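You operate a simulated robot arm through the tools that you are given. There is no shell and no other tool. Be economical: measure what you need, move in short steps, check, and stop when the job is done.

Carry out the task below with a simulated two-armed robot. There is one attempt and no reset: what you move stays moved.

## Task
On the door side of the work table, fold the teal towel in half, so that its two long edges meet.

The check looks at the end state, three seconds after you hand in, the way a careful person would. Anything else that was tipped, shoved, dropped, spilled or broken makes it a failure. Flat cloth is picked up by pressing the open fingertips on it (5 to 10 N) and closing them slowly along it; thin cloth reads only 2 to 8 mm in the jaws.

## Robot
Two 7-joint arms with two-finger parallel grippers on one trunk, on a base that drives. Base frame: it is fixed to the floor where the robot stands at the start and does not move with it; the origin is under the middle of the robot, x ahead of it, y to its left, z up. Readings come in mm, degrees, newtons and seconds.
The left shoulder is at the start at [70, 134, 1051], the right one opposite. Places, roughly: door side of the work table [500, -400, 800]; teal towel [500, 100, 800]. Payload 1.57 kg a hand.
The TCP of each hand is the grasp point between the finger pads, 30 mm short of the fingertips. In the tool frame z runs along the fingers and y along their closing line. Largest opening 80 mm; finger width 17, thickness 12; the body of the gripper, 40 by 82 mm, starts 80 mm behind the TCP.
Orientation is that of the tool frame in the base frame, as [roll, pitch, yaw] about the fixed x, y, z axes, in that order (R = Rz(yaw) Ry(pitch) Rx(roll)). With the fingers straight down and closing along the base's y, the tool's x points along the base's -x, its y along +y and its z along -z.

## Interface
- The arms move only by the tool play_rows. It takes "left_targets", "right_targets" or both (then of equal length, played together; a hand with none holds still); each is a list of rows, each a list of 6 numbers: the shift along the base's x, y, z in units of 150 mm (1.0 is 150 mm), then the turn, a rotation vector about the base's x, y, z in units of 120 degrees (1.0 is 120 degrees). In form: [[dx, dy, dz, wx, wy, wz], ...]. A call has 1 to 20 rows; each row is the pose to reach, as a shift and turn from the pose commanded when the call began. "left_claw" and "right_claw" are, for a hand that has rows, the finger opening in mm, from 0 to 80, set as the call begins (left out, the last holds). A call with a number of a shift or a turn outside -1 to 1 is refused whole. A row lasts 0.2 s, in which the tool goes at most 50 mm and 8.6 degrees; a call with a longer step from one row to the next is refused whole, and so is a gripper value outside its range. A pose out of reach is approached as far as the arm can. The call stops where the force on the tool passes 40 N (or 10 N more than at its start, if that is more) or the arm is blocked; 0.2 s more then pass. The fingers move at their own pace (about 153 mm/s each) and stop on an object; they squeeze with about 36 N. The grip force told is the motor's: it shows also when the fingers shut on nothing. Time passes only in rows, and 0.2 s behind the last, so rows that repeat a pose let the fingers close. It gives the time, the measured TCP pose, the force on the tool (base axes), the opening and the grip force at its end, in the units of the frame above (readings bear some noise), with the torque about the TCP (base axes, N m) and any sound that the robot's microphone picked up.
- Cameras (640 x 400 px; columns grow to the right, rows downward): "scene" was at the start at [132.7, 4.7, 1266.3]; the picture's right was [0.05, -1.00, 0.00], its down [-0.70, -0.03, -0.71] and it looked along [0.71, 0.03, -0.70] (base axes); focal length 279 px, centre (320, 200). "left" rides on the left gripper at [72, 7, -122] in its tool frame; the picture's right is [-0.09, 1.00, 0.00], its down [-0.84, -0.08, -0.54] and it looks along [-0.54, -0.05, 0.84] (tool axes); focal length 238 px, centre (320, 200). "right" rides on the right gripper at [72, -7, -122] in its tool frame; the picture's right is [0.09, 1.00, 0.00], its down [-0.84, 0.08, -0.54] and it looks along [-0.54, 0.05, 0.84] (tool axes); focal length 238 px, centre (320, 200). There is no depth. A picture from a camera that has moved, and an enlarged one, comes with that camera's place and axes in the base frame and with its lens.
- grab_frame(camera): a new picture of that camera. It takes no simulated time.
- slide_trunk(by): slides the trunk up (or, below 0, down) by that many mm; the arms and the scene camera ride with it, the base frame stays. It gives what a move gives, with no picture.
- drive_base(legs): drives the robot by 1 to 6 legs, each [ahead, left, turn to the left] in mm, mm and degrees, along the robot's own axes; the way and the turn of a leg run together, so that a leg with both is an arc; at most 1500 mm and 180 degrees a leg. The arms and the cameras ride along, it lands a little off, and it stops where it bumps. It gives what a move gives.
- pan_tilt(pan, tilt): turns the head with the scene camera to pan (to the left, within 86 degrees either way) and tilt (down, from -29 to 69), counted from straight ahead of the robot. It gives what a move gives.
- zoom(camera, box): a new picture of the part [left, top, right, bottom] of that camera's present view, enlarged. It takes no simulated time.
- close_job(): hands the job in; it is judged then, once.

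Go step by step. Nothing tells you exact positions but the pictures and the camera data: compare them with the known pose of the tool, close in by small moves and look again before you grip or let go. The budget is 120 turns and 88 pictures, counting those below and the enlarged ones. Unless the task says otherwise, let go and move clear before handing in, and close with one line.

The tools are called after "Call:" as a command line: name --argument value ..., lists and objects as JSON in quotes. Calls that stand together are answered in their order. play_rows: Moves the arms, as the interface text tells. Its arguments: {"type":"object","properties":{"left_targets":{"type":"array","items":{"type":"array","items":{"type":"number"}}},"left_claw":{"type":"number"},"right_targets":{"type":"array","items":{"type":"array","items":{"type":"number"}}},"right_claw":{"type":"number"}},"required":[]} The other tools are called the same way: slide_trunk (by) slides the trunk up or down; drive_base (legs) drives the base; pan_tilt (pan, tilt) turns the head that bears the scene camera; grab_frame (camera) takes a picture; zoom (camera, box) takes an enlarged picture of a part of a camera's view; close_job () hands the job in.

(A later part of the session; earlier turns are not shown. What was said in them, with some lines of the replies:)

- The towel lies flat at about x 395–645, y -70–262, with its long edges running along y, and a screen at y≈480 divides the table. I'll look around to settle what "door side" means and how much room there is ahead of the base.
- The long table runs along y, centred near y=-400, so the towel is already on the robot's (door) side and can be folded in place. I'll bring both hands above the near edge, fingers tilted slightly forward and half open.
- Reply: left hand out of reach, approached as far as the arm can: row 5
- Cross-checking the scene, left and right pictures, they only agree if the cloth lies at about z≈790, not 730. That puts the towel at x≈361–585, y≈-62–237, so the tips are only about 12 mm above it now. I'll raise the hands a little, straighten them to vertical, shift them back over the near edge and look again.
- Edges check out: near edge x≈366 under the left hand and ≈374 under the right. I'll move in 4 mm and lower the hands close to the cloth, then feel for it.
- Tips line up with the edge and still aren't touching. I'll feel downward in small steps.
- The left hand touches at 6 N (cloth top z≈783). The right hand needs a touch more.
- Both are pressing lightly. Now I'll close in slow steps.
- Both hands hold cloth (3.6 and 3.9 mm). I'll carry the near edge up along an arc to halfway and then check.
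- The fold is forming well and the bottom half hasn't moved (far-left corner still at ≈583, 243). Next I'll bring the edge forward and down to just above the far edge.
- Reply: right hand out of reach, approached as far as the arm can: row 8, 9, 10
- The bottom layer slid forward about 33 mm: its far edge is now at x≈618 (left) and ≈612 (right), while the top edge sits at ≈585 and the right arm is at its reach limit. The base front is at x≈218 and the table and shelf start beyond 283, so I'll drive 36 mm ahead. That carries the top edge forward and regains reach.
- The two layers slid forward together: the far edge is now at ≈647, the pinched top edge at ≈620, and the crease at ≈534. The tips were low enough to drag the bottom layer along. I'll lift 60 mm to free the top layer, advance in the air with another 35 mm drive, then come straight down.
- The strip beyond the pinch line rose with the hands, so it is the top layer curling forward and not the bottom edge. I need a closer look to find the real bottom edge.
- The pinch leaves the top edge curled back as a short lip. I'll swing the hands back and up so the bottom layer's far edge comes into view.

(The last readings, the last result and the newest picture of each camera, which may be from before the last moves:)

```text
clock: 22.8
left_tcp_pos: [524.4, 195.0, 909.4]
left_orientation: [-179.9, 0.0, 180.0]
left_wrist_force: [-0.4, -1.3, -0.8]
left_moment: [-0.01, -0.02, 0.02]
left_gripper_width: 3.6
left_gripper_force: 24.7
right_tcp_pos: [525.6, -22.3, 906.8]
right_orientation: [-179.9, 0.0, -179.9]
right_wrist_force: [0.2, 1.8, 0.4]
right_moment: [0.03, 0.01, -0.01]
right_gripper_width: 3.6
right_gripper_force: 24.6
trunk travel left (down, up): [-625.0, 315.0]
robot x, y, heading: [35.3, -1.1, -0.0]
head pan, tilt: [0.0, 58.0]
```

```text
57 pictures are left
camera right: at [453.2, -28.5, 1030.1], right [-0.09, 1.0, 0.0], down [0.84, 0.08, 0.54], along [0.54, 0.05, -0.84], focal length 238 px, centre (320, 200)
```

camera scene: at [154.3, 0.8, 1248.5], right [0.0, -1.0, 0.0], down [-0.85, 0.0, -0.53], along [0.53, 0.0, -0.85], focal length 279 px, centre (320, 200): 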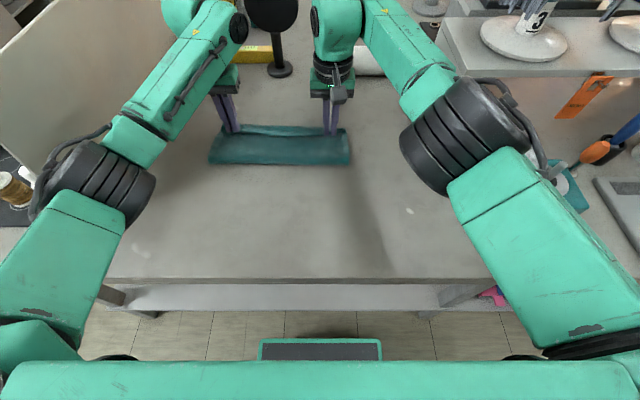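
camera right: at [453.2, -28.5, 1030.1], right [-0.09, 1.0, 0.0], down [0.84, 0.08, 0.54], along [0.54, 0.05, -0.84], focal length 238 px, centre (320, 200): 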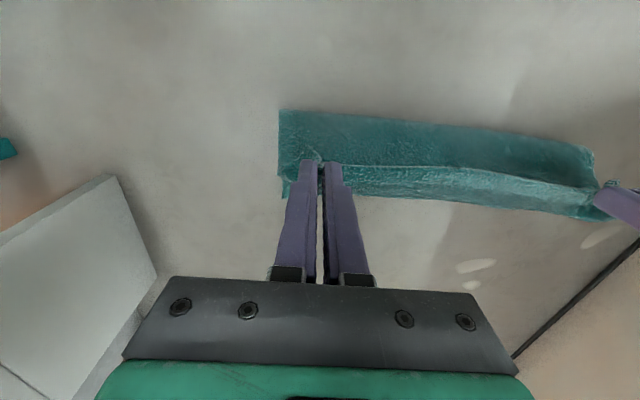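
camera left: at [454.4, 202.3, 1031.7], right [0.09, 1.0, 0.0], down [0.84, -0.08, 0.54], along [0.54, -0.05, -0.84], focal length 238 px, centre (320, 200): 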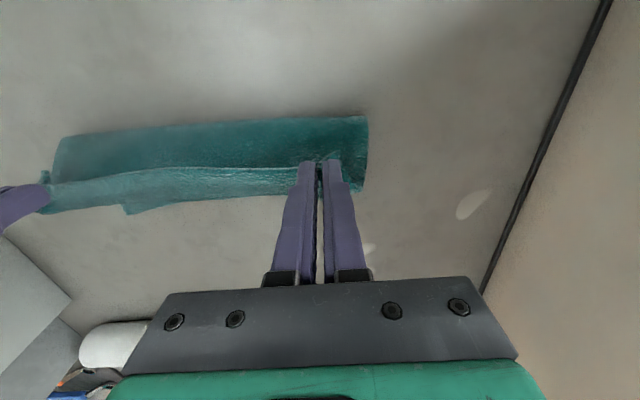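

Now the bottom far edge is visible at x≈604 (left) and ≈612 (right), and the crease is too far forward at ≈518 when the middle would be ≈495. I'll lower the hands on the robot side so the crease rolls back, then advance to about 574/582 and come down gently.

Call:
play_rows --left_targets '[[-0.09, 0, -0.06, 0, 0, 0], [-0.163, 0, -0.127, 0, 0, 0], [-0.196, 0, -0.2, 0, 0, 0], [-0.196, 0, -0.26, 0, 0, 0], [-0.196, 0, -0.26, 0, 0, 0], [-0.13, 0, -0.265, 0, 0, 0], [-0.063, 0, -0.273, 0, 0, 0], [0.0, 0, -0.28, 0, 0, 0], [0.07, 0, -0.287, 0, 0, 0], [0.13, 0, -0.3, 0, 0, 0], [0.184, 0, -0.327, 0, 0, 0], [0.23, 0, -0.36, 0, 0, 0], [0.27, 0, -0.393, 0, 0, 0], [0.3, 0, -0.43, 0, 0, 0], [0.317, 0, -0.473, 0, 0, 0], [0.326, 0, -0.51, 0, 0, 0], [0.33, 0, -0.553, 0, 0, 0]]' --right_targets '[[-0.06, 0, -0.06, 0, 0, 0], [-0.125, 0, -0.127, 0, 0, 0], [-0.155, 0, -0.2, 0, 0, 0], [-0.155, 0, -0.26, 0, 0, 0], [-0.155, 0, -0.26, 0, 0, 0], [-0.085, 0, -0.265, 0, 0, 0], [-0.018, 0, -0.273, 0, 0, 0], [0.045, 0, -0.28, 0, 0, 0], [0.115, 0, -0.287, 0, 0, 0], [0.175, 0, -0.3, 0, 0, 0], [0.229, 0, -0.327, 0, 0, 0], [0.275, 0, -0.36, 0, 0, 0], [0.315, 0, -0.393, 0, 0, 0], [0.345, 0, -0.43, 0, 0, 0], [0.362, 0, -0.473, 0, 0, 0], [0.372, 0, -0.51, 0, 0, 0], [0.376, 0, -0.553, 0, 0, 0]]'

Call:
grab_frame --camera "left"

Call:
grab_frame --camera "right"

Call:
zoom --camera "scene" --box '[180, 80, 400, 200]'

```text
clock: 26.4
left_tcp_pos: [575.6, 195.2, 826.9]
left_orientation: [179.9, 0.1, 179.9]
left_wrist_force: [0.1, -0.8, 0.2]
left_moment: [-0.06, 0.01, 0.03]
left_gripper_width: 3.5
left_gripper_force: 24.2
right_tcp_pos: [582.7, -21.1, 825.2]
right_orientation: [179.9, 0.0, -179.9]
right_wrist_force: [-0.2, 0.6, 1.5]
right_moment: [0.07, 0.03, -0.01]
right_gripper_width: 3.4
right_gripper_force: 24.9
trunk travel left (down, up): [-625.0, 315.0]
robot x, y, heading: [36.1, -0.5, 0.5]
head pan, tilt: [0.0, 58.0]
```

```text
56 pictures are left
camera left: at [504.6, 202.8, 948.8], right [0.09, 1.0, 0.0], down [0.84, -0.08, 0.54], along [0.54, -0.05, -0.84], focal length 238 px, centre (320, 200)
```

left: 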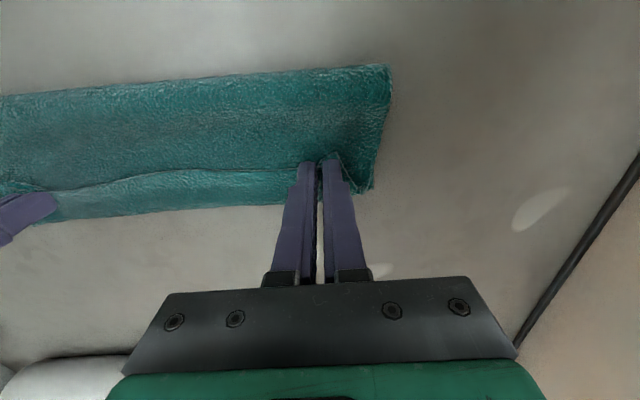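

```text
55 pictures are left
camera right: at [510.3, -28.2, 947.0], right [-0.09, 1.0, 0.0], down [0.84, 0.08, 0.54], along [0.54, 0.05, -0.84], focal length 238 px, centre (320, 200)
```

right: 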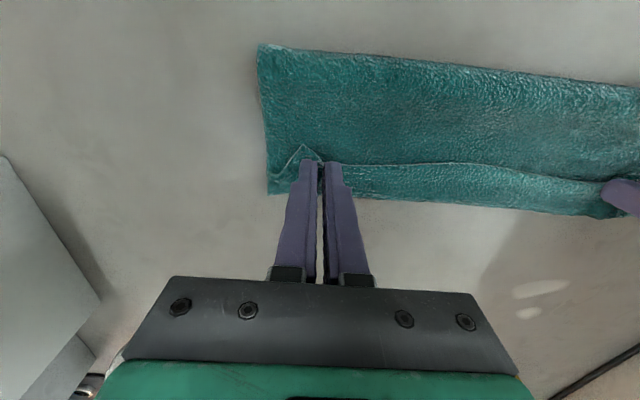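

```text
2.91 times, centred on (290, 140) of scene
camera zoom: at [155.7, 0.9, 1248.4], right [0.0, -1.0, 0.0], down [-0.85, 0.0, -0.53], along [0.53, 0.0, -0.85], focal length 811 px, centre (407, 374)
```

zoom: 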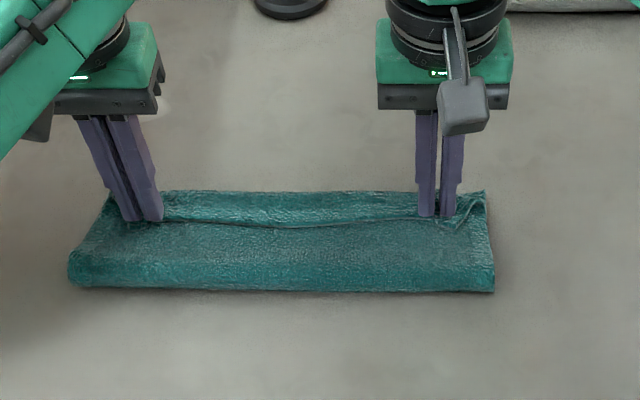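

The lip is about 30 mm deep, so laid flat from here the top edge would overshoot. I'll ease both hands back 20 mm, set down, and check before releasing.

Call:
play_rows --left_targets '[[-0.02, 0, 0.06, 0, 0, 0], [-0.07, 0, 0.1, 0, 0, 0], [-0.12, 0, 0.09, 0, 0, 0], [-0.133, 0, 0.04, 0, 0, 0], [-0.133, 0, 0, 0, 0, 0], [-0.133, 0, -0.03, 0, 0, 0]]' --right_targets '[[-0.02, 0, 0.06, 0, 0, 0], [-0.07, 0, 0.1, 0, 0, 0], [-0.12, 0, 0.09, 0, 0, 0], [-0.133, 0, 0.04, 0, 0, 0], [-0.133, 0, 0, 0, 0, 0], [-0.133, 0, -0.03, 0, 0, 0]]'

Call:
zoom --camera "scene" --box '[180, 80, 400, 200]'

Call:
grab_frame --camera "left"

```text
clock: 27.8
left_tcp_pos: [555.4, 195.5, 822.9]
left_orientation: [-180.0, 0.1, -180.0]
left_wrist_force: [0.2, -1.8, 0.8]
left_moment: [-0.04, -0.02, 0.04]
left_gripper_width: 3.5
left_gripper_force: 24.4
right_tcp_pos: [562.4, -23.0, 820.3]
right_orientation: [-179.9, 0.1, -180.0]
right_wrist_force: [0.6, 1.5, 0.6]
right_moment: [0.1, 0.01, 0.03]
right_gripper_width: 3.2
right_gripper_force: 24.2
trunk travel left (down, up): [-625.0, 315.0]
robot x, y, heading: [34.7, -3.3, 0.1]
head pan, tilt: [0.0, 58.0]
```

```text
2.91 times, centred on (290, 140) of scene
camera zoom: at [154.6, 1.0, 1248.6], right [0.0, -1.0, 0.0], down [-0.85, 0.0, -0.53], along [0.53, 0.0, -0.85], focal length 811 px, centre (407, 374)
```

zoom: 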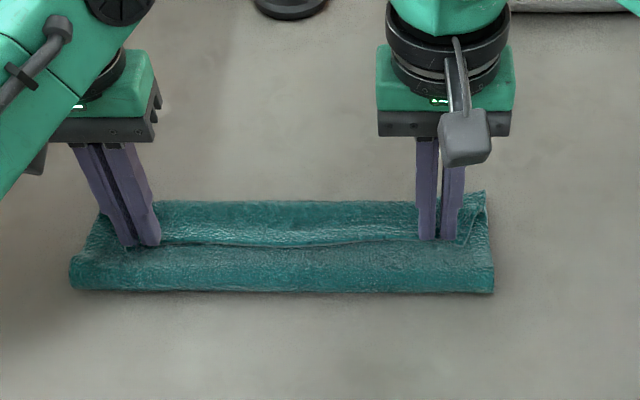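

```text
52 pictures are left
camera left: at [483.5, 202.7, 945.2], right [0.09, 1.0, 0.0], down [0.84, -0.08, 0.54], along [0.54, -0.05, -0.84], focal length 238 px, centre (320, 200)
```

left: 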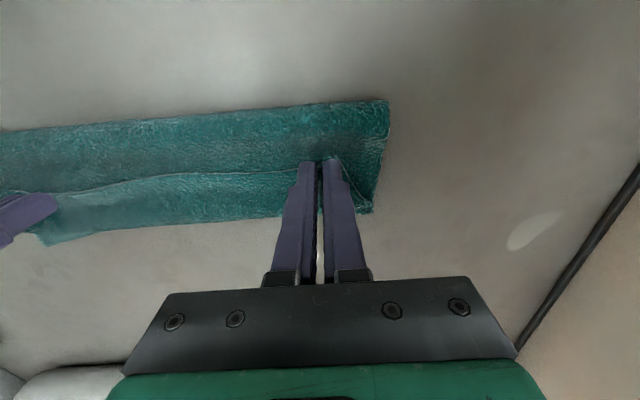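

The crease stays at ≈517 while the lip just grows, so this fold is off-centre. I'll unfold to reset it, then refold with a lower, shorter path so the crease forms near the middle.

Call:
play_rows --left_targets '[[-0.1, 0, 0.247, 0, 0, 0], [-0.267, 0, 0.38, 0, 0, 0], [-0.467, 0, 0.433, 0, 0, 0], [-0.667, 0, 0.413, 0, 0, 0], [-0.833, 0, 0.3, 0, 0, 0], [-0.967, 0, 0.167, 0, 0, 0], [-1.0, 0, 0.1, 0, 0, 0], [-1.0, 0, 0.1, 0, 0, 0], [-1.0, 0, 0.1, 0, 0, 0]]' --right_targets '[[-0.1, 0, 0.247, 0, 0, 0], [-0.267, 0, 0.38, 0, 0, 0], [-0.467, 0, 0.433, 0, 0, 0], [-0.667, 0, 0.413, 0, 0, 0], [-0.833, 0, 0.3, 0, 0, 0], [-0.967, 0, 0.167, 0, 0, 0], [-1.0, 0, 0.1, 0, 0, 0], [-1.0, 0, 0.1, 0, 0, 0], [-1.0, 0, 0.1, 0, 0, 0]]'

Call:
grab_frame --camera "scene"

Call:
grab_frame --camera "left"

```text
clock: 29.8
left_tcp_pos: [405.5, 196.0, 838.0]
left_orientation: [180.0, 0.0, 180.0]
left_wrist_force: [-0.2, -1.8, 0.2]
left_moment: [-0.02, 0.01, 0.0]
left_gripper_width: 3.5
left_gripper_force: 24.5
right_tcp_pos: [412.5, -21.5, 835.1]
right_orientation: [180.0, 0.0, -179.9]
right_wrist_force: [0.6, 0.3, -0.7]
right_moment: [0.04, 0.02, 0.03]
right_gripper_width: 3.4
right_gripper_force: 24.6
trunk travel left (down, up): [-625.0, 315.0]
robot x, y, heading: [34.3, -0.8, -0.3]
head pan, tilt: [0.0, 58.0]
```

```text
51 pictures are left
camera scene: at [155.5, 0.9, 1248.3], right [0.0, -1.0, 0.0], down [-0.85, 0.0, -0.53], along [0.53, 0.0, -0.85], focal length 279 px, centre (320, 200)
```

scene: 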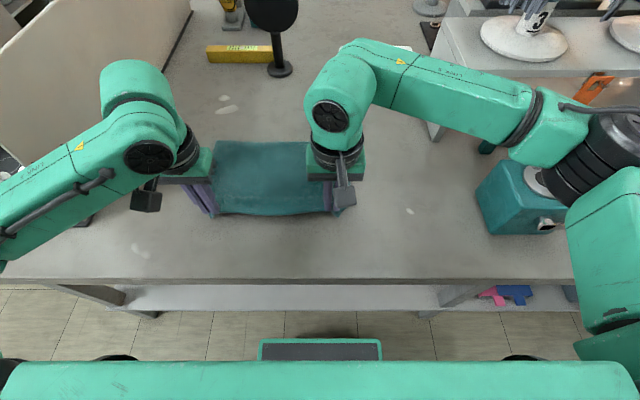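

```text
50 pictures are left
camera left: at [334.1, 203.0, 960.0], right [0.09, 1.0, 0.0], down [0.84, -0.08, 0.54], along [0.54, -0.05, -0.84], focal length 238 px, centre (320, 200)
```

left: 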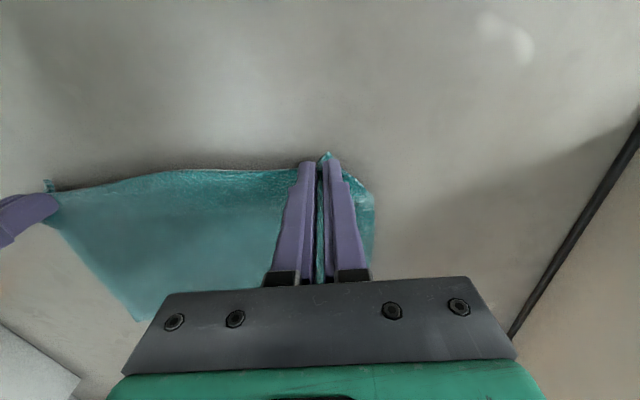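

The towel is flat again with its far edge at ≈602. Now the lower, shorter refold.

Call:
play_rows --left_targets '[[0.047, 0, 0.113, 0, 0, 0], [0.133, 0, 0.187, 0, 0, 0], [0.247, 0, 0.247, 0, 0, 0], [0.38, 0, 0.28, 0, 0, 0], [0.513, 0, 0.28, 0, 0, 0], [0.647, 0, 0.233, 0, 0, 0], [0.767, 0, 0.16, 0, 0, 0], [0.867, 0, 0.067, 0, 0, 0], [0.92, 0, -0.013, 0, 0, 0], [0.947, 0, -0.067, 0, 0, 0], [0.947, 0, -0.067, 0, 0, 0]]' --right_targets '[[0.047, 0, 0.113, 0, 0, 0], [0.133, 0, 0.187, 0, 0, 0], [0.247, 0, 0.247, 0, 0, 0], [0.38, 0, 0.28, 0, 0, 0], [0.513, 0, 0.28, 0, 0, 0], [0.647, 0, 0.233, 0, 0, 0], [0.767, 0, 0.16, 0, 0, 0], [0.867, 0, 0.067, 0, 0, 0], [0.92, 0, -0.013, 0, 0, 0], [0.947, 0, -0.067, 0, 0, 0], [0.947, 0, -0.067, 0, 0, 0]]'

Call:
zoom --camera "scene" --box '[180, 80, 400, 200]'

Call:
grab_frame --camera "left"

Call:
grab_frame --camera "right"

```text
clock: 32.2
left_tcp_pos: [548.5, 196.0, 827.9]
left_orientation: [-179.9, -0.1, 180.0]
left_wrist_force: [-0.5, -1.4, 0.6]
left_moment: [-0.06, -0.02, 0.0]
left_gripper_width: 3.6
left_gripper_force: 24.4
right_tcp_pos: [555.6, -22.3, 826.2]
right_orientation: [-180.0, 0.0, 179.9]
right_wrist_force: [-0.9, 0.4, 0.7]
right_moment: [0.02, 0.02, 0.04]
right_gripper_width: 3.3
right_gripper_force: 24.2
trunk travel left (down, up): [-625.0, 315.0]
robot x, y, heading: [35.5, -1.2, 0.2]
head pan, tilt: [0.0, 58.0]
```

```text
2.91 times, centred on (290, 140) of scene
camera zoom: at [155.3, 0.9, 1248.4], right [0.0, -1.0, 0.0], down [-0.85, 0.0, -0.53], along [0.53, 0.0, -0.85], focal length 811 px, centre (407, 374)
```

zoom: 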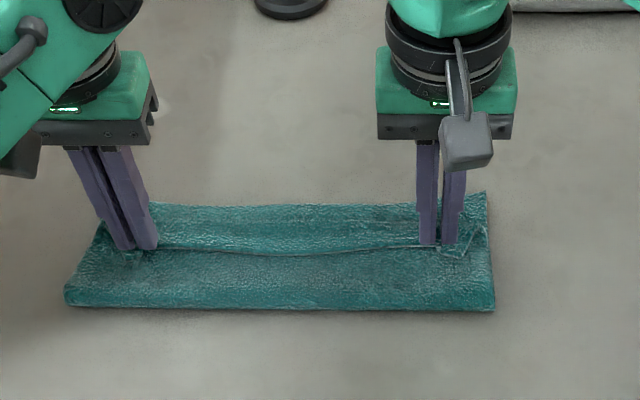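

```text
48 pictures are left
camera left: at [476.7, 202.6, 949.3], right [0.09, 1.0, 0.0], down [0.84, -0.08, 0.54], along [0.54, -0.05, -0.84], focal length 238 px, centre (320, 200)
```

left: 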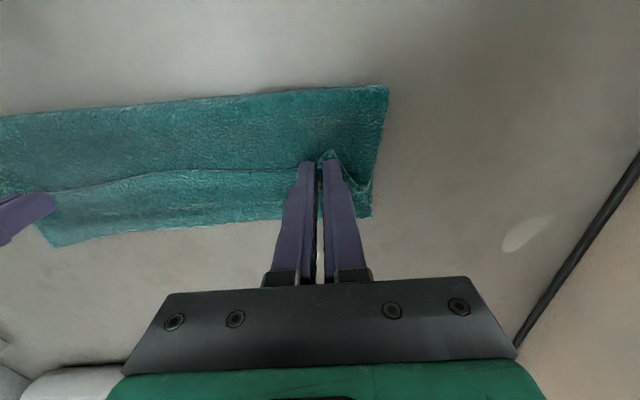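

```text
47 pictures are left
camera right: at [482.0, -28.7, 947.9], right [-0.09, 1.0, 0.0], down [0.84, 0.08, 0.54], along [0.54, 0.05, -0.84], focal length 238 px, centre (320, 200)
```

right: 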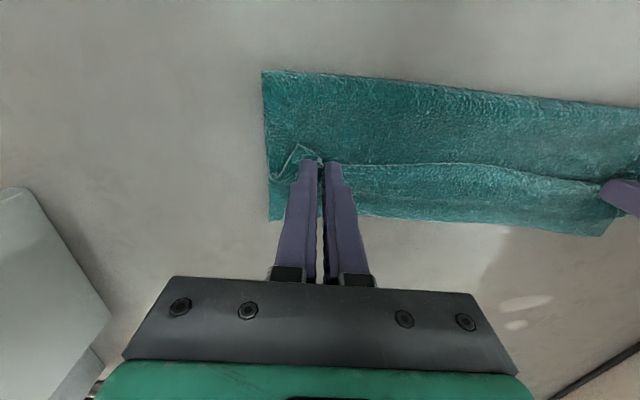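

The crease is now at ≈499 and the far edge at ≈602, close to centred. I'll lower slightly, release slowly and lift away.

Call:
play_rows --left_targets '[[0, 0, -0.03, 0, 0, 0], [0, 0, -0.05, 0, 0, 0]]' --right_targets '[[0, 0, -0.025, 0, 0, 0], [0, 0, -0.04, 0, 0, 0]]'

Call:
play_rows --left_targets '[[0, 0, 0, 0, 0, 0], [0, 0, 0, 0, 0, 0]]' --right_targets '[[0, 0, 0, 0, 0, 0], [0, 0, 0, 0, 0, 0]]' --left_claw 12 --right_claw 12

Call:
play_rows --left_targets '[[0, 0, 0.05, 0, 0, 0], [0, 0, 0.12, 0, 0, 0], [-0.1, 0, 0.35, 0, 0, 0], [-0.2, 0, 0.6, 0, 0, 0]]' --right_targets '[[0, 0, 0.05, 0, 0, 0], [0, 0, 0.12, 0, 0, 0], [-0.1, 0, 0.35, 0, 0, 0], [-0.2, 0, 0.6, 0, 0, 0]]'

Call:
zoom --camera "scene" --box '[180, 80, 400, 200]'

Call:
grab_frame --camera "left"

Call:
grab_frame --camera "right"

```text
clock: 32.8
left_tcp_pos: [547.2, 194.4, 819.6]
left_orientation: [-179.9, 0.1, -180.0]
left_wrist_force: [0.9, -0.9, 3.4]
left_moment: [-0.05, -0.03, 0.01]
left_gripper_width: 3.6
left_gripper_force: 24.3
right_tcp_pos: [554.0, -23.0, 821.1]
right_orientation: [179.8, 0.1, -180.0]
right_wrist_force: [0.5, 2.1, 3.9]
right_moment: [0.02, -0.01, -0.01]
right_gripper_width: 3.2
right_gripper_force: 24.5
trunk travel left (down, up): [-625.0, 315.0]
robot x, y, heading: [36.5, 0.2, 0.2]
head pan, tilt: [0.0, 58.0]
```

```text
clock: 33.4
left_tcp_pos: [549.2, 194.5, 820.4]
left_orientation: [180.0, 0.0, 180.0]
left_wrist_force: [0.4, -1.1, 2.7]
left_moment: [-0.04, -0.01, -0.04]
left_gripper_width: 10.3
left_gripper_force: 0.1
right_tcp_pos: [554.7, -22.5, 820.5]
right_orientation: [-180.0, 0.0, 180.0]
right_wrist_force: [1.5, 0.1, 3.7]
right_moment: [-0.04, -0.06, 0.03]
right_gripper_width: 10.2
right_gripper_force: 0.0
trunk travel left (down, up): [-625.0, 315.0]
robot x, y, heading: [39.7, -0.1, 0.1]
head pan, tilt: [0.0, 58.0]
```

```text
clock: 34.4
left_tcp_pos: [515.8, 194.9, 909.6]
left_orientation: [-180.0, 0.1, -179.9]
left_wrist_force: [-0.4, -0.1, -0.6]
left_moment: [0.04, -0.02, 0.03]
left_gripper_width: 12.1
left_gripper_force: 0.0
right_tcp_pos: [523.1, -22.9, 912.0]
right_orientation: [180.0, 0.1, 180.0]
right_wrist_force: [-1.2, 0.4, -0.4]
right_moment: [-0.02, -0.01, 0.0]
right_gripper_width: 12.1
right_gripper_force: 0.0
trunk travel left (down, up): [-625.0, 315.0]
robot x, y, heading: [36.0, -3.4, -0.0]
head pan, tilt: [0.0, 58.0]
```

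```text
2.91 times, centred on (290, 140) of scene
camera zoom: at [153.6, 0.9, 1248.4], right [0.0, -1.0, 0.0], down [-0.85, 0.0, -0.53], along [0.53, 0.0, -0.85], focal length 811 px, centre (407, 374)
```

zoom: 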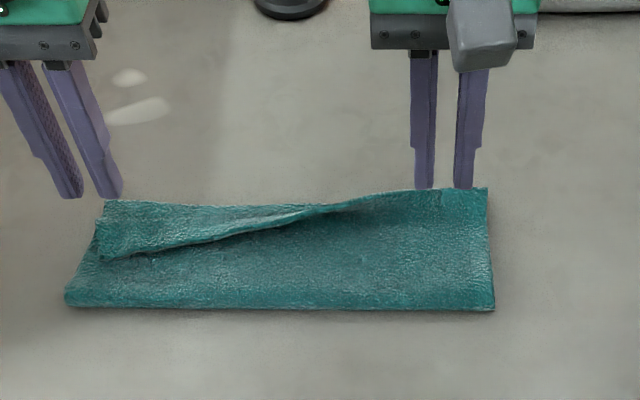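

```text
45 pictures are left
camera left: at [444.8, 202.1, 1032.2], right [0.09, 1.0, 0.0], down [0.84, -0.08, 0.54], along [0.54, -0.05, -0.84], focal length 238 px, centre (320, 200)
```

left: 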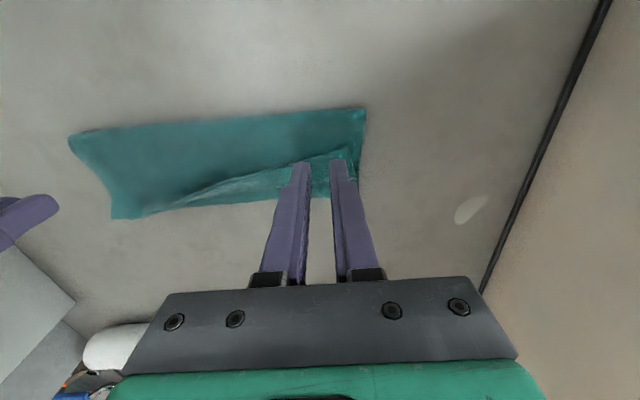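

```text
44 pictures are left
camera right: at [450.7, -28.5, 1033.2], right [-0.09, 1.0, 0.0], down [0.84, 0.08, 0.54], along [0.54, 0.05, -0.84], focal length 238 px, centre (320, 200)
```

right: 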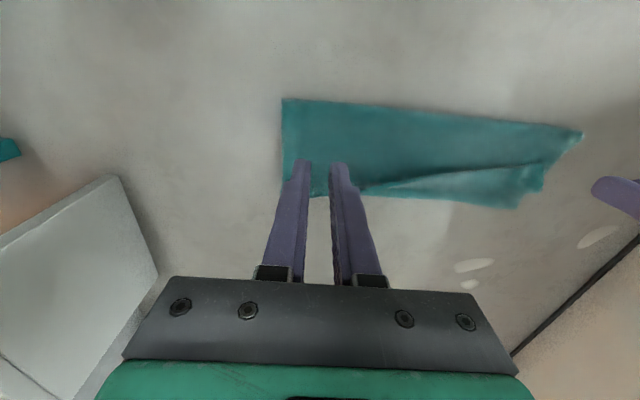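

The right half unrolled by itself right onto the far edge. Only the left corner is still flipped back, with its lip edge running from about (547, 224) to (592, 60). I'll put the left fingertips just in front of that lip and sweep it forward.

Call:
play_rows --left_targets '[[0.02, 0.03, -0.15, 0, 0, 0], [0.04, 0.067, -0.3, 0, 0, 0], [0.06, 0.067, -0.45, 0, 0, 0], [0.07, 0.067, -0.55, 0, 0, 0], [0.07, 0.067, -0.585, 0, 0, 0]]' --left_claw 30

Call:
grab_frame --camera "left"

Call:
zoom --camera "scene" --box '[180, 80, 400, 200]'

```text
clock: 35.6
left_tcp_pos: [529.0, 205.7, 821.0]
left_orientation: [180.0, 0.0, 180.0]
left_wrist_force: [0.7, -0.5, -0.9]
left_moment: [-0.02, -0.01, 0.0]
left_gripper_width: 29.8
left_gripper_force: 0.0
right_tcp_pos: [524.7, -22.4, 909.6]
right_orientation: [180.0, 0.0, -180.0]
right_wrist_force: [0.4, -0.1, 0.1]
right_moment: [0.01, -0.03, 0.0]
right_gripper_width: 12.0
right_gripper_force: 0.1
trunk travel left (down, up): [-625.0, 315.0]
robot x, y, heading: [37.3, -1.3, 0.1]
head pan, tilt: [0.0, 58.0]
```

```text
43 pictures are left
camera left: at [457.5, 212.7, 943.6], right [0.09, 1.0, 0.0], down [0.84, -0.08, 0.54], along [0.54, -0.05, -0.84], focal length 238 px, centre (320, 200)
```

left: 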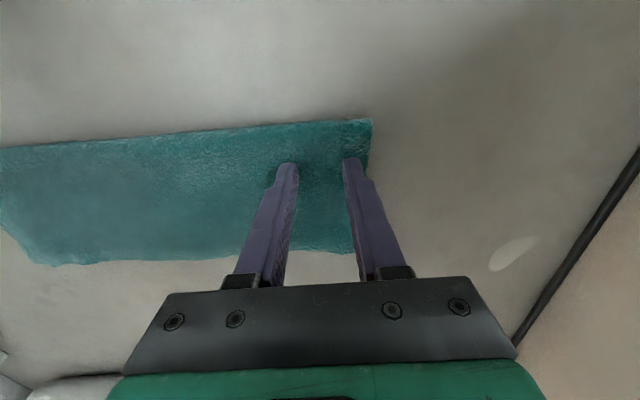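

```text
2.91 times, centred on (290, 140) of scene
camera zoom: at [155.7, 0.9, 1248.3], right [0.0, -1.0, 0.0], down [-0.85, 0.0, -0.53], along [0.53, 0.0, -0.85], focal length 811 px, centre (407, 374)
```

zoom: 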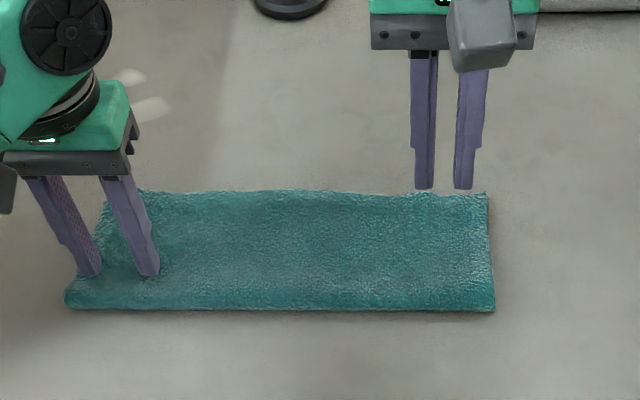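

The lip has unrolled by itself, and the towel now looks folded in half. I'll lift both hands clear and inspect the alignment.

Call:
play_rows --left_targets '[[0, 0, 0.2, 0, 0, 0], [-0.05, 0.1, 0.45, 0, 0, 0], [-0.1, 0.25, 0.7, 0, 0, 0], [-0.1, 0.45, 0.8, 0, 0, 0]]' --right_targets '[[0, 0, 0.05, 0, 0, 0], [0, -0.1, 0.1, 0, 0, 0], [-0.1, -0.25, 0.15, 0, 0, 0], [-0.2, -0.4, 0.2, 0, 0, 0]]'

Call:
zoom --camera "scene" --box '[180, 100, 380, 210]'

Call:
grab_frame --camera "left"

Call:
grab_frame --camera "right"

```text
clock: 36.6
left_tcp_pos: [512.5, 272.9, 941.4]
left_orientation: [180.0, 0.1, -180.0]
left_wrist_force: [0.4, -0.5, 1.2]
left_moment: [-0.01, -0.01, 0.02]
left_gripper_width: 29.7
left_gripper_force: 0.0
right_tcp_pos: [494.3, -83.3, 940.7]
right_orientation: [179.9, 0.0, 179.9]
right_wrist_force: [-0.1, 0.5, 0.0]
right_moment: [0.01, -0.02, -0.01]
right_gripper_width: 12.1
right_gripper_force: 0.0
trunk travel left (down, up): [-625.0, 315.0]
robot x, y, heading: [37.7, 3.2, 0.0]
head pan, tilt: [0.0, 58.0]
```

```text
3.20 times, centred on (280, 155) of scene
camera zoom: at [155.0, 0.7, 1248.4], right [0.0, -1.0, 0.0], down [-0.85, 0.0, -0.53], along [0.53, 0.0, -0.85], focal length 892 px, centre (448, 344)
```

zoom: 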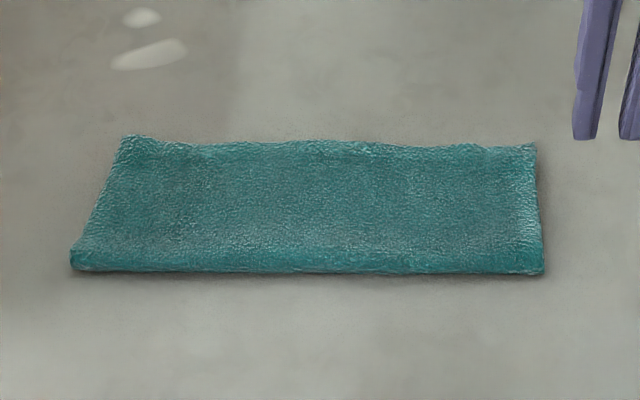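

```text
40 pictures are left
camera left: at [441.2, 280.5, 1064.6], right [0.09, 1.0, 0.0], down [0.84, -0.08, 0.54], along [0.54, -0.05, -0.84], focal length 238 px, centre (320, 200)
```

left: 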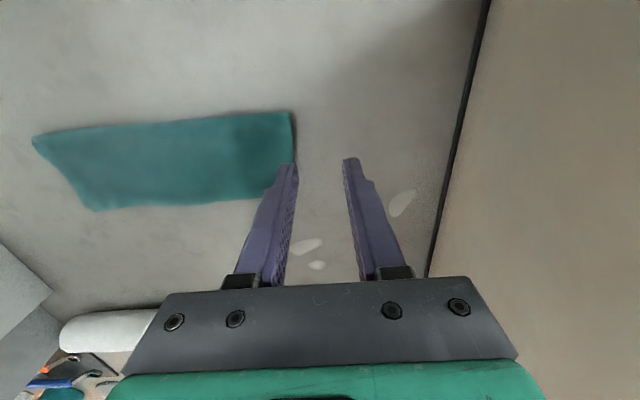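

```text
39 pictures are left
camera right: at [422.4, -88.9, 1062.5], right [-0.09, 1.0, 0.0], down [0.84, 0.08, 0.54], along [0.54, 0.05, -0.84], focal length 238 px, centre (320, 200)
```

right: 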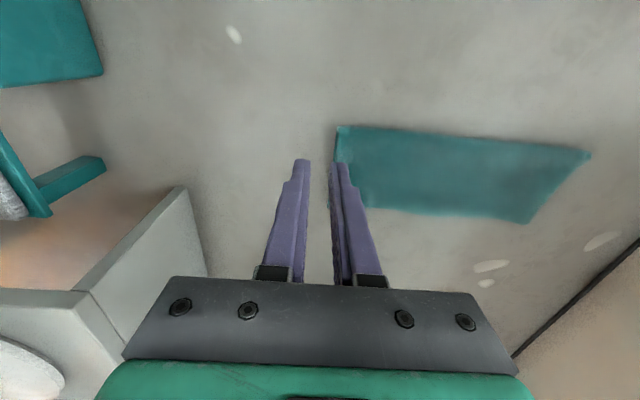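

From the scene picture the folded outline is 110 mm wide at the right end and about 114 mm at the left, where half the towel is ≈110. The top layer may overhang by about 10 mm at the left far corner, so I'll look closer there.

Call:
zoom --camera "scene" --box '[190, 125, 270, 175]'

Call:
play_rows --left_targets '[[0.05, 0.1, -0.15, 0, 0, -0.07], [0.1, 0.2, -0.3, 0, 0, -0.14], [0.13, 0.3, -0.4, 0, 0, -0.21], [0.13, 0.35, -0.45, 0, 0, -0.28], [0.13, 0.4, -0.45, 0, 0, -0.35], [0.13, 0.4, -0.45, 0, 0, -0.42], [0.13, 0.4, -0.45, 0, 0, -0.49]]'

Call:
grab_frame --camera "left"

```text
8.00 times, centred on (230, 150) of scene
camera zoom: at [155.0, 0.7, 1248.4], right [0.0, -1.0, 0.0], down [-0.85, 0.0, -0.53], along [0.53, 0.0, -0.85], focal length 2231 px, centre (1040, 600)
```

zoom: 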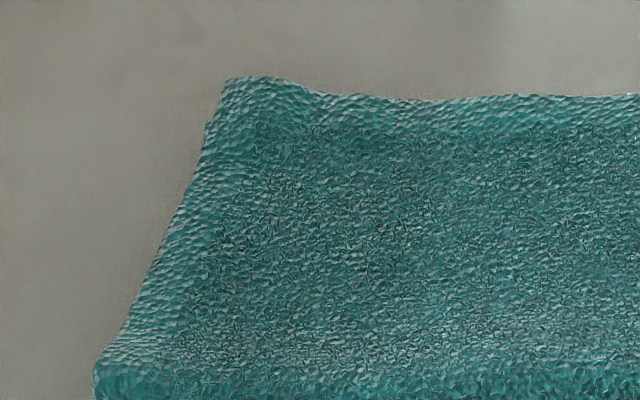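

```text
clock: 37.7
left_tcp_pos: [530.8, 315.2, 874.6]
left_orientation: [-179.8, -0.2, 143.0]
left_wrist_force: [-12.6, -31.9, 3.0]
left_moment: [4.47, -1.53, 2.79]
left_gripper_width: 29.9
left_gripper_force: 0.1
right_tcp_pos: [493.1, -89.9, 938.1]
right_orientation: [179.8, 0.1, 179.9]
right_wrist_force: [-0.4, 1.3, 0.2]
right_moment: [0.0, 0.01, -0.03]
right_gripper_width: 12.0
right_gripper_force: 0.0
trunk travel left (down, up): [-625.0, 315.0]
robot x, y, heading: [37.4, 1.7, -0.0]
head pan, tilt: [0.0, 58.0]
stopped in row 5 (left hand): the force on the tool passed its limit (the readings are from after the stop); the commanded pose is now the measured one
```

```text
37 pictures are left
camera left: at [478.8, 364.2, 996.1], right [0.67, 0.74, 0.0], down [0.62, -0.57, 0.54], along [0.4, -0.37, -0.84], focal length 238 px, centre (320, 200)
```

left: 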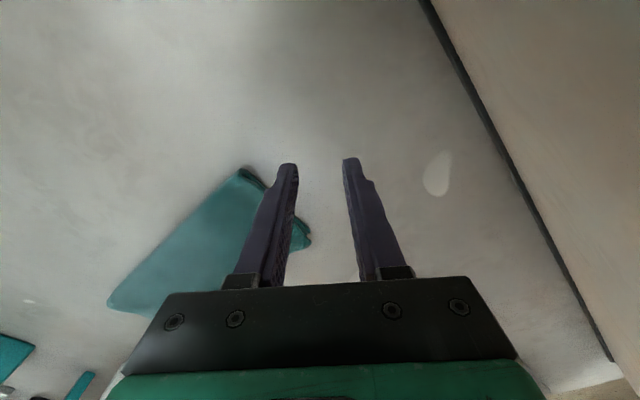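

The left wrist touched the divider screen, so I'll back away from it at once and check that it hasn't moved.

Call:
play_rows --left_targets '[[0, -0.12, 0.02, 0, 0, 0.03], [0, -0.3, 0.15, 0, 0, 0.1], [0, -0.4, 0.35, 0, 0, 0.17], [-0.05, -0.4, 0.5, 0, 0, 0.24], [-0.1, -0.35, 0.6, 0, 0, 0.308]]'

Call:
pan_tilt --pan 2.6 --tilt 44.4

Call:
grab_frame --camera "scene"

Call:
grab_frame --camera "left"

```text
clock: 38.9
left_tcp_pos: [517.9, 269.4, 961.4]
left_orientation: [-179.5, -0.2, -180.0]
left_wrist_force: [0.1, 0.5, -0.3]
left_moment: [0.03, -0.01, -0.03]
left_gripper_width: 30.1
left_gripper_force: 0.0
right_tcp_pos: [495.1, -84.1, 940.0]
right_orientation: [-179.9, 0.0, 179.8]
right_wrist_force: [-0.1, -0.4, -0.7]
right_moment: [0.01, -0.02, -0.01]
right_gripper_width: 12.1
right_gripper_force: 0.1
trunk travel left (down, up): [-625.0, 315.0]
robot x, y, heading: [35.2, -2.8, -0.2]
head pan, tilt: [0.0, 58.0]
```

```text
clock: 39.7
left_tcp_pos: [516.5, 270.7, 961.7]
left_orientation: [-179.5, -0.1, -180.0]
left_wrist_force: [0.6, 1.0, -0.7]
left_moment: [-0.02, 0.02, 0.0]
left_gripper_width: 30.3
left_gripper_force: 0.0
right_tcp_pos: [494.9, -83.9, 940.7]
right_orientation: [-179.9, 0.0, 179.9]
right_wrist_force: [-0.3, -0.4, 0.1]
right_moment: [-0.02, -0.02, 0.0]
right_gripper_width: 11.8
right_gripper_force: 0.1
trunk travel left (down, up): [-625.0, 315.0]
robot x, y, heading: [34.8, -0.9, -0.0]
head pan, tilt: [2.6, 44.4]
```

```text
36 pictures are left
camera scene: at [168.1, 3.7, 1266.2], right [0.04, -1.0, 0.0], down [-0.7, -0.03, -0.71], along [0.71, 0.03, -0.7], focal length 279 px, centre (320, 200)
```

scene: 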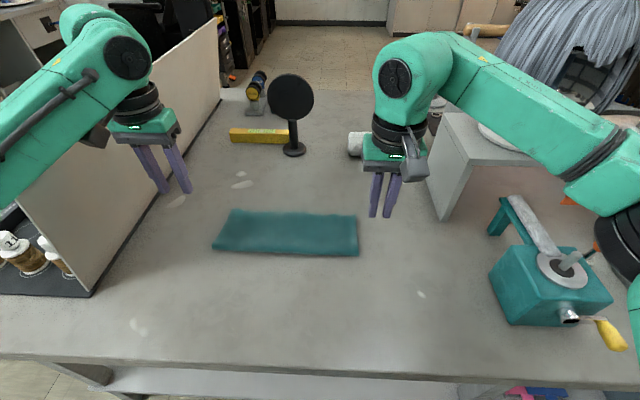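

```text
35 pictures are left
camera left: at [446.3, 278.6, 1082.9], right [0.09, 1.0, -0.01], down [0.84, -0.07, 0.54], along [0.54, -0.06, -0.84], focal length 238 px, centre (320, 200)
```

left: 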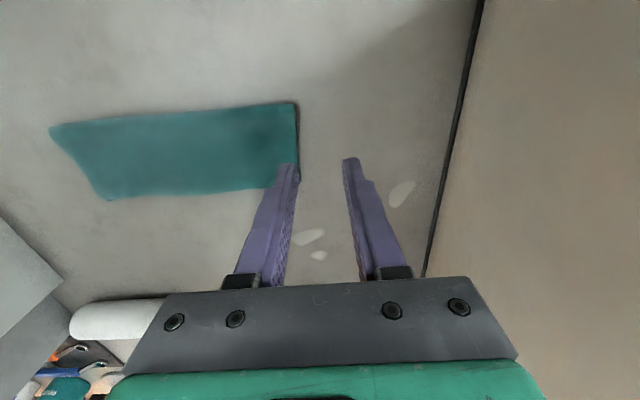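

The screen base and table objects are where they were to within measurement error. The towel lies folded, long edges together to within about a centimetre by my estimate, and both hands are clear. Handing in.

Call:
close_job

```text
The job is handed in.
```

I folded the teal towel in half where it lay on the door side of the work table and handed the job in. By my estimate the long edges meet to within about 1 cm, with the top layer sitting slightly past the bottom at the left corner. My left wrist pressed the divider screen once at about 30 N; the pictures show it in the same place to within measurement error.
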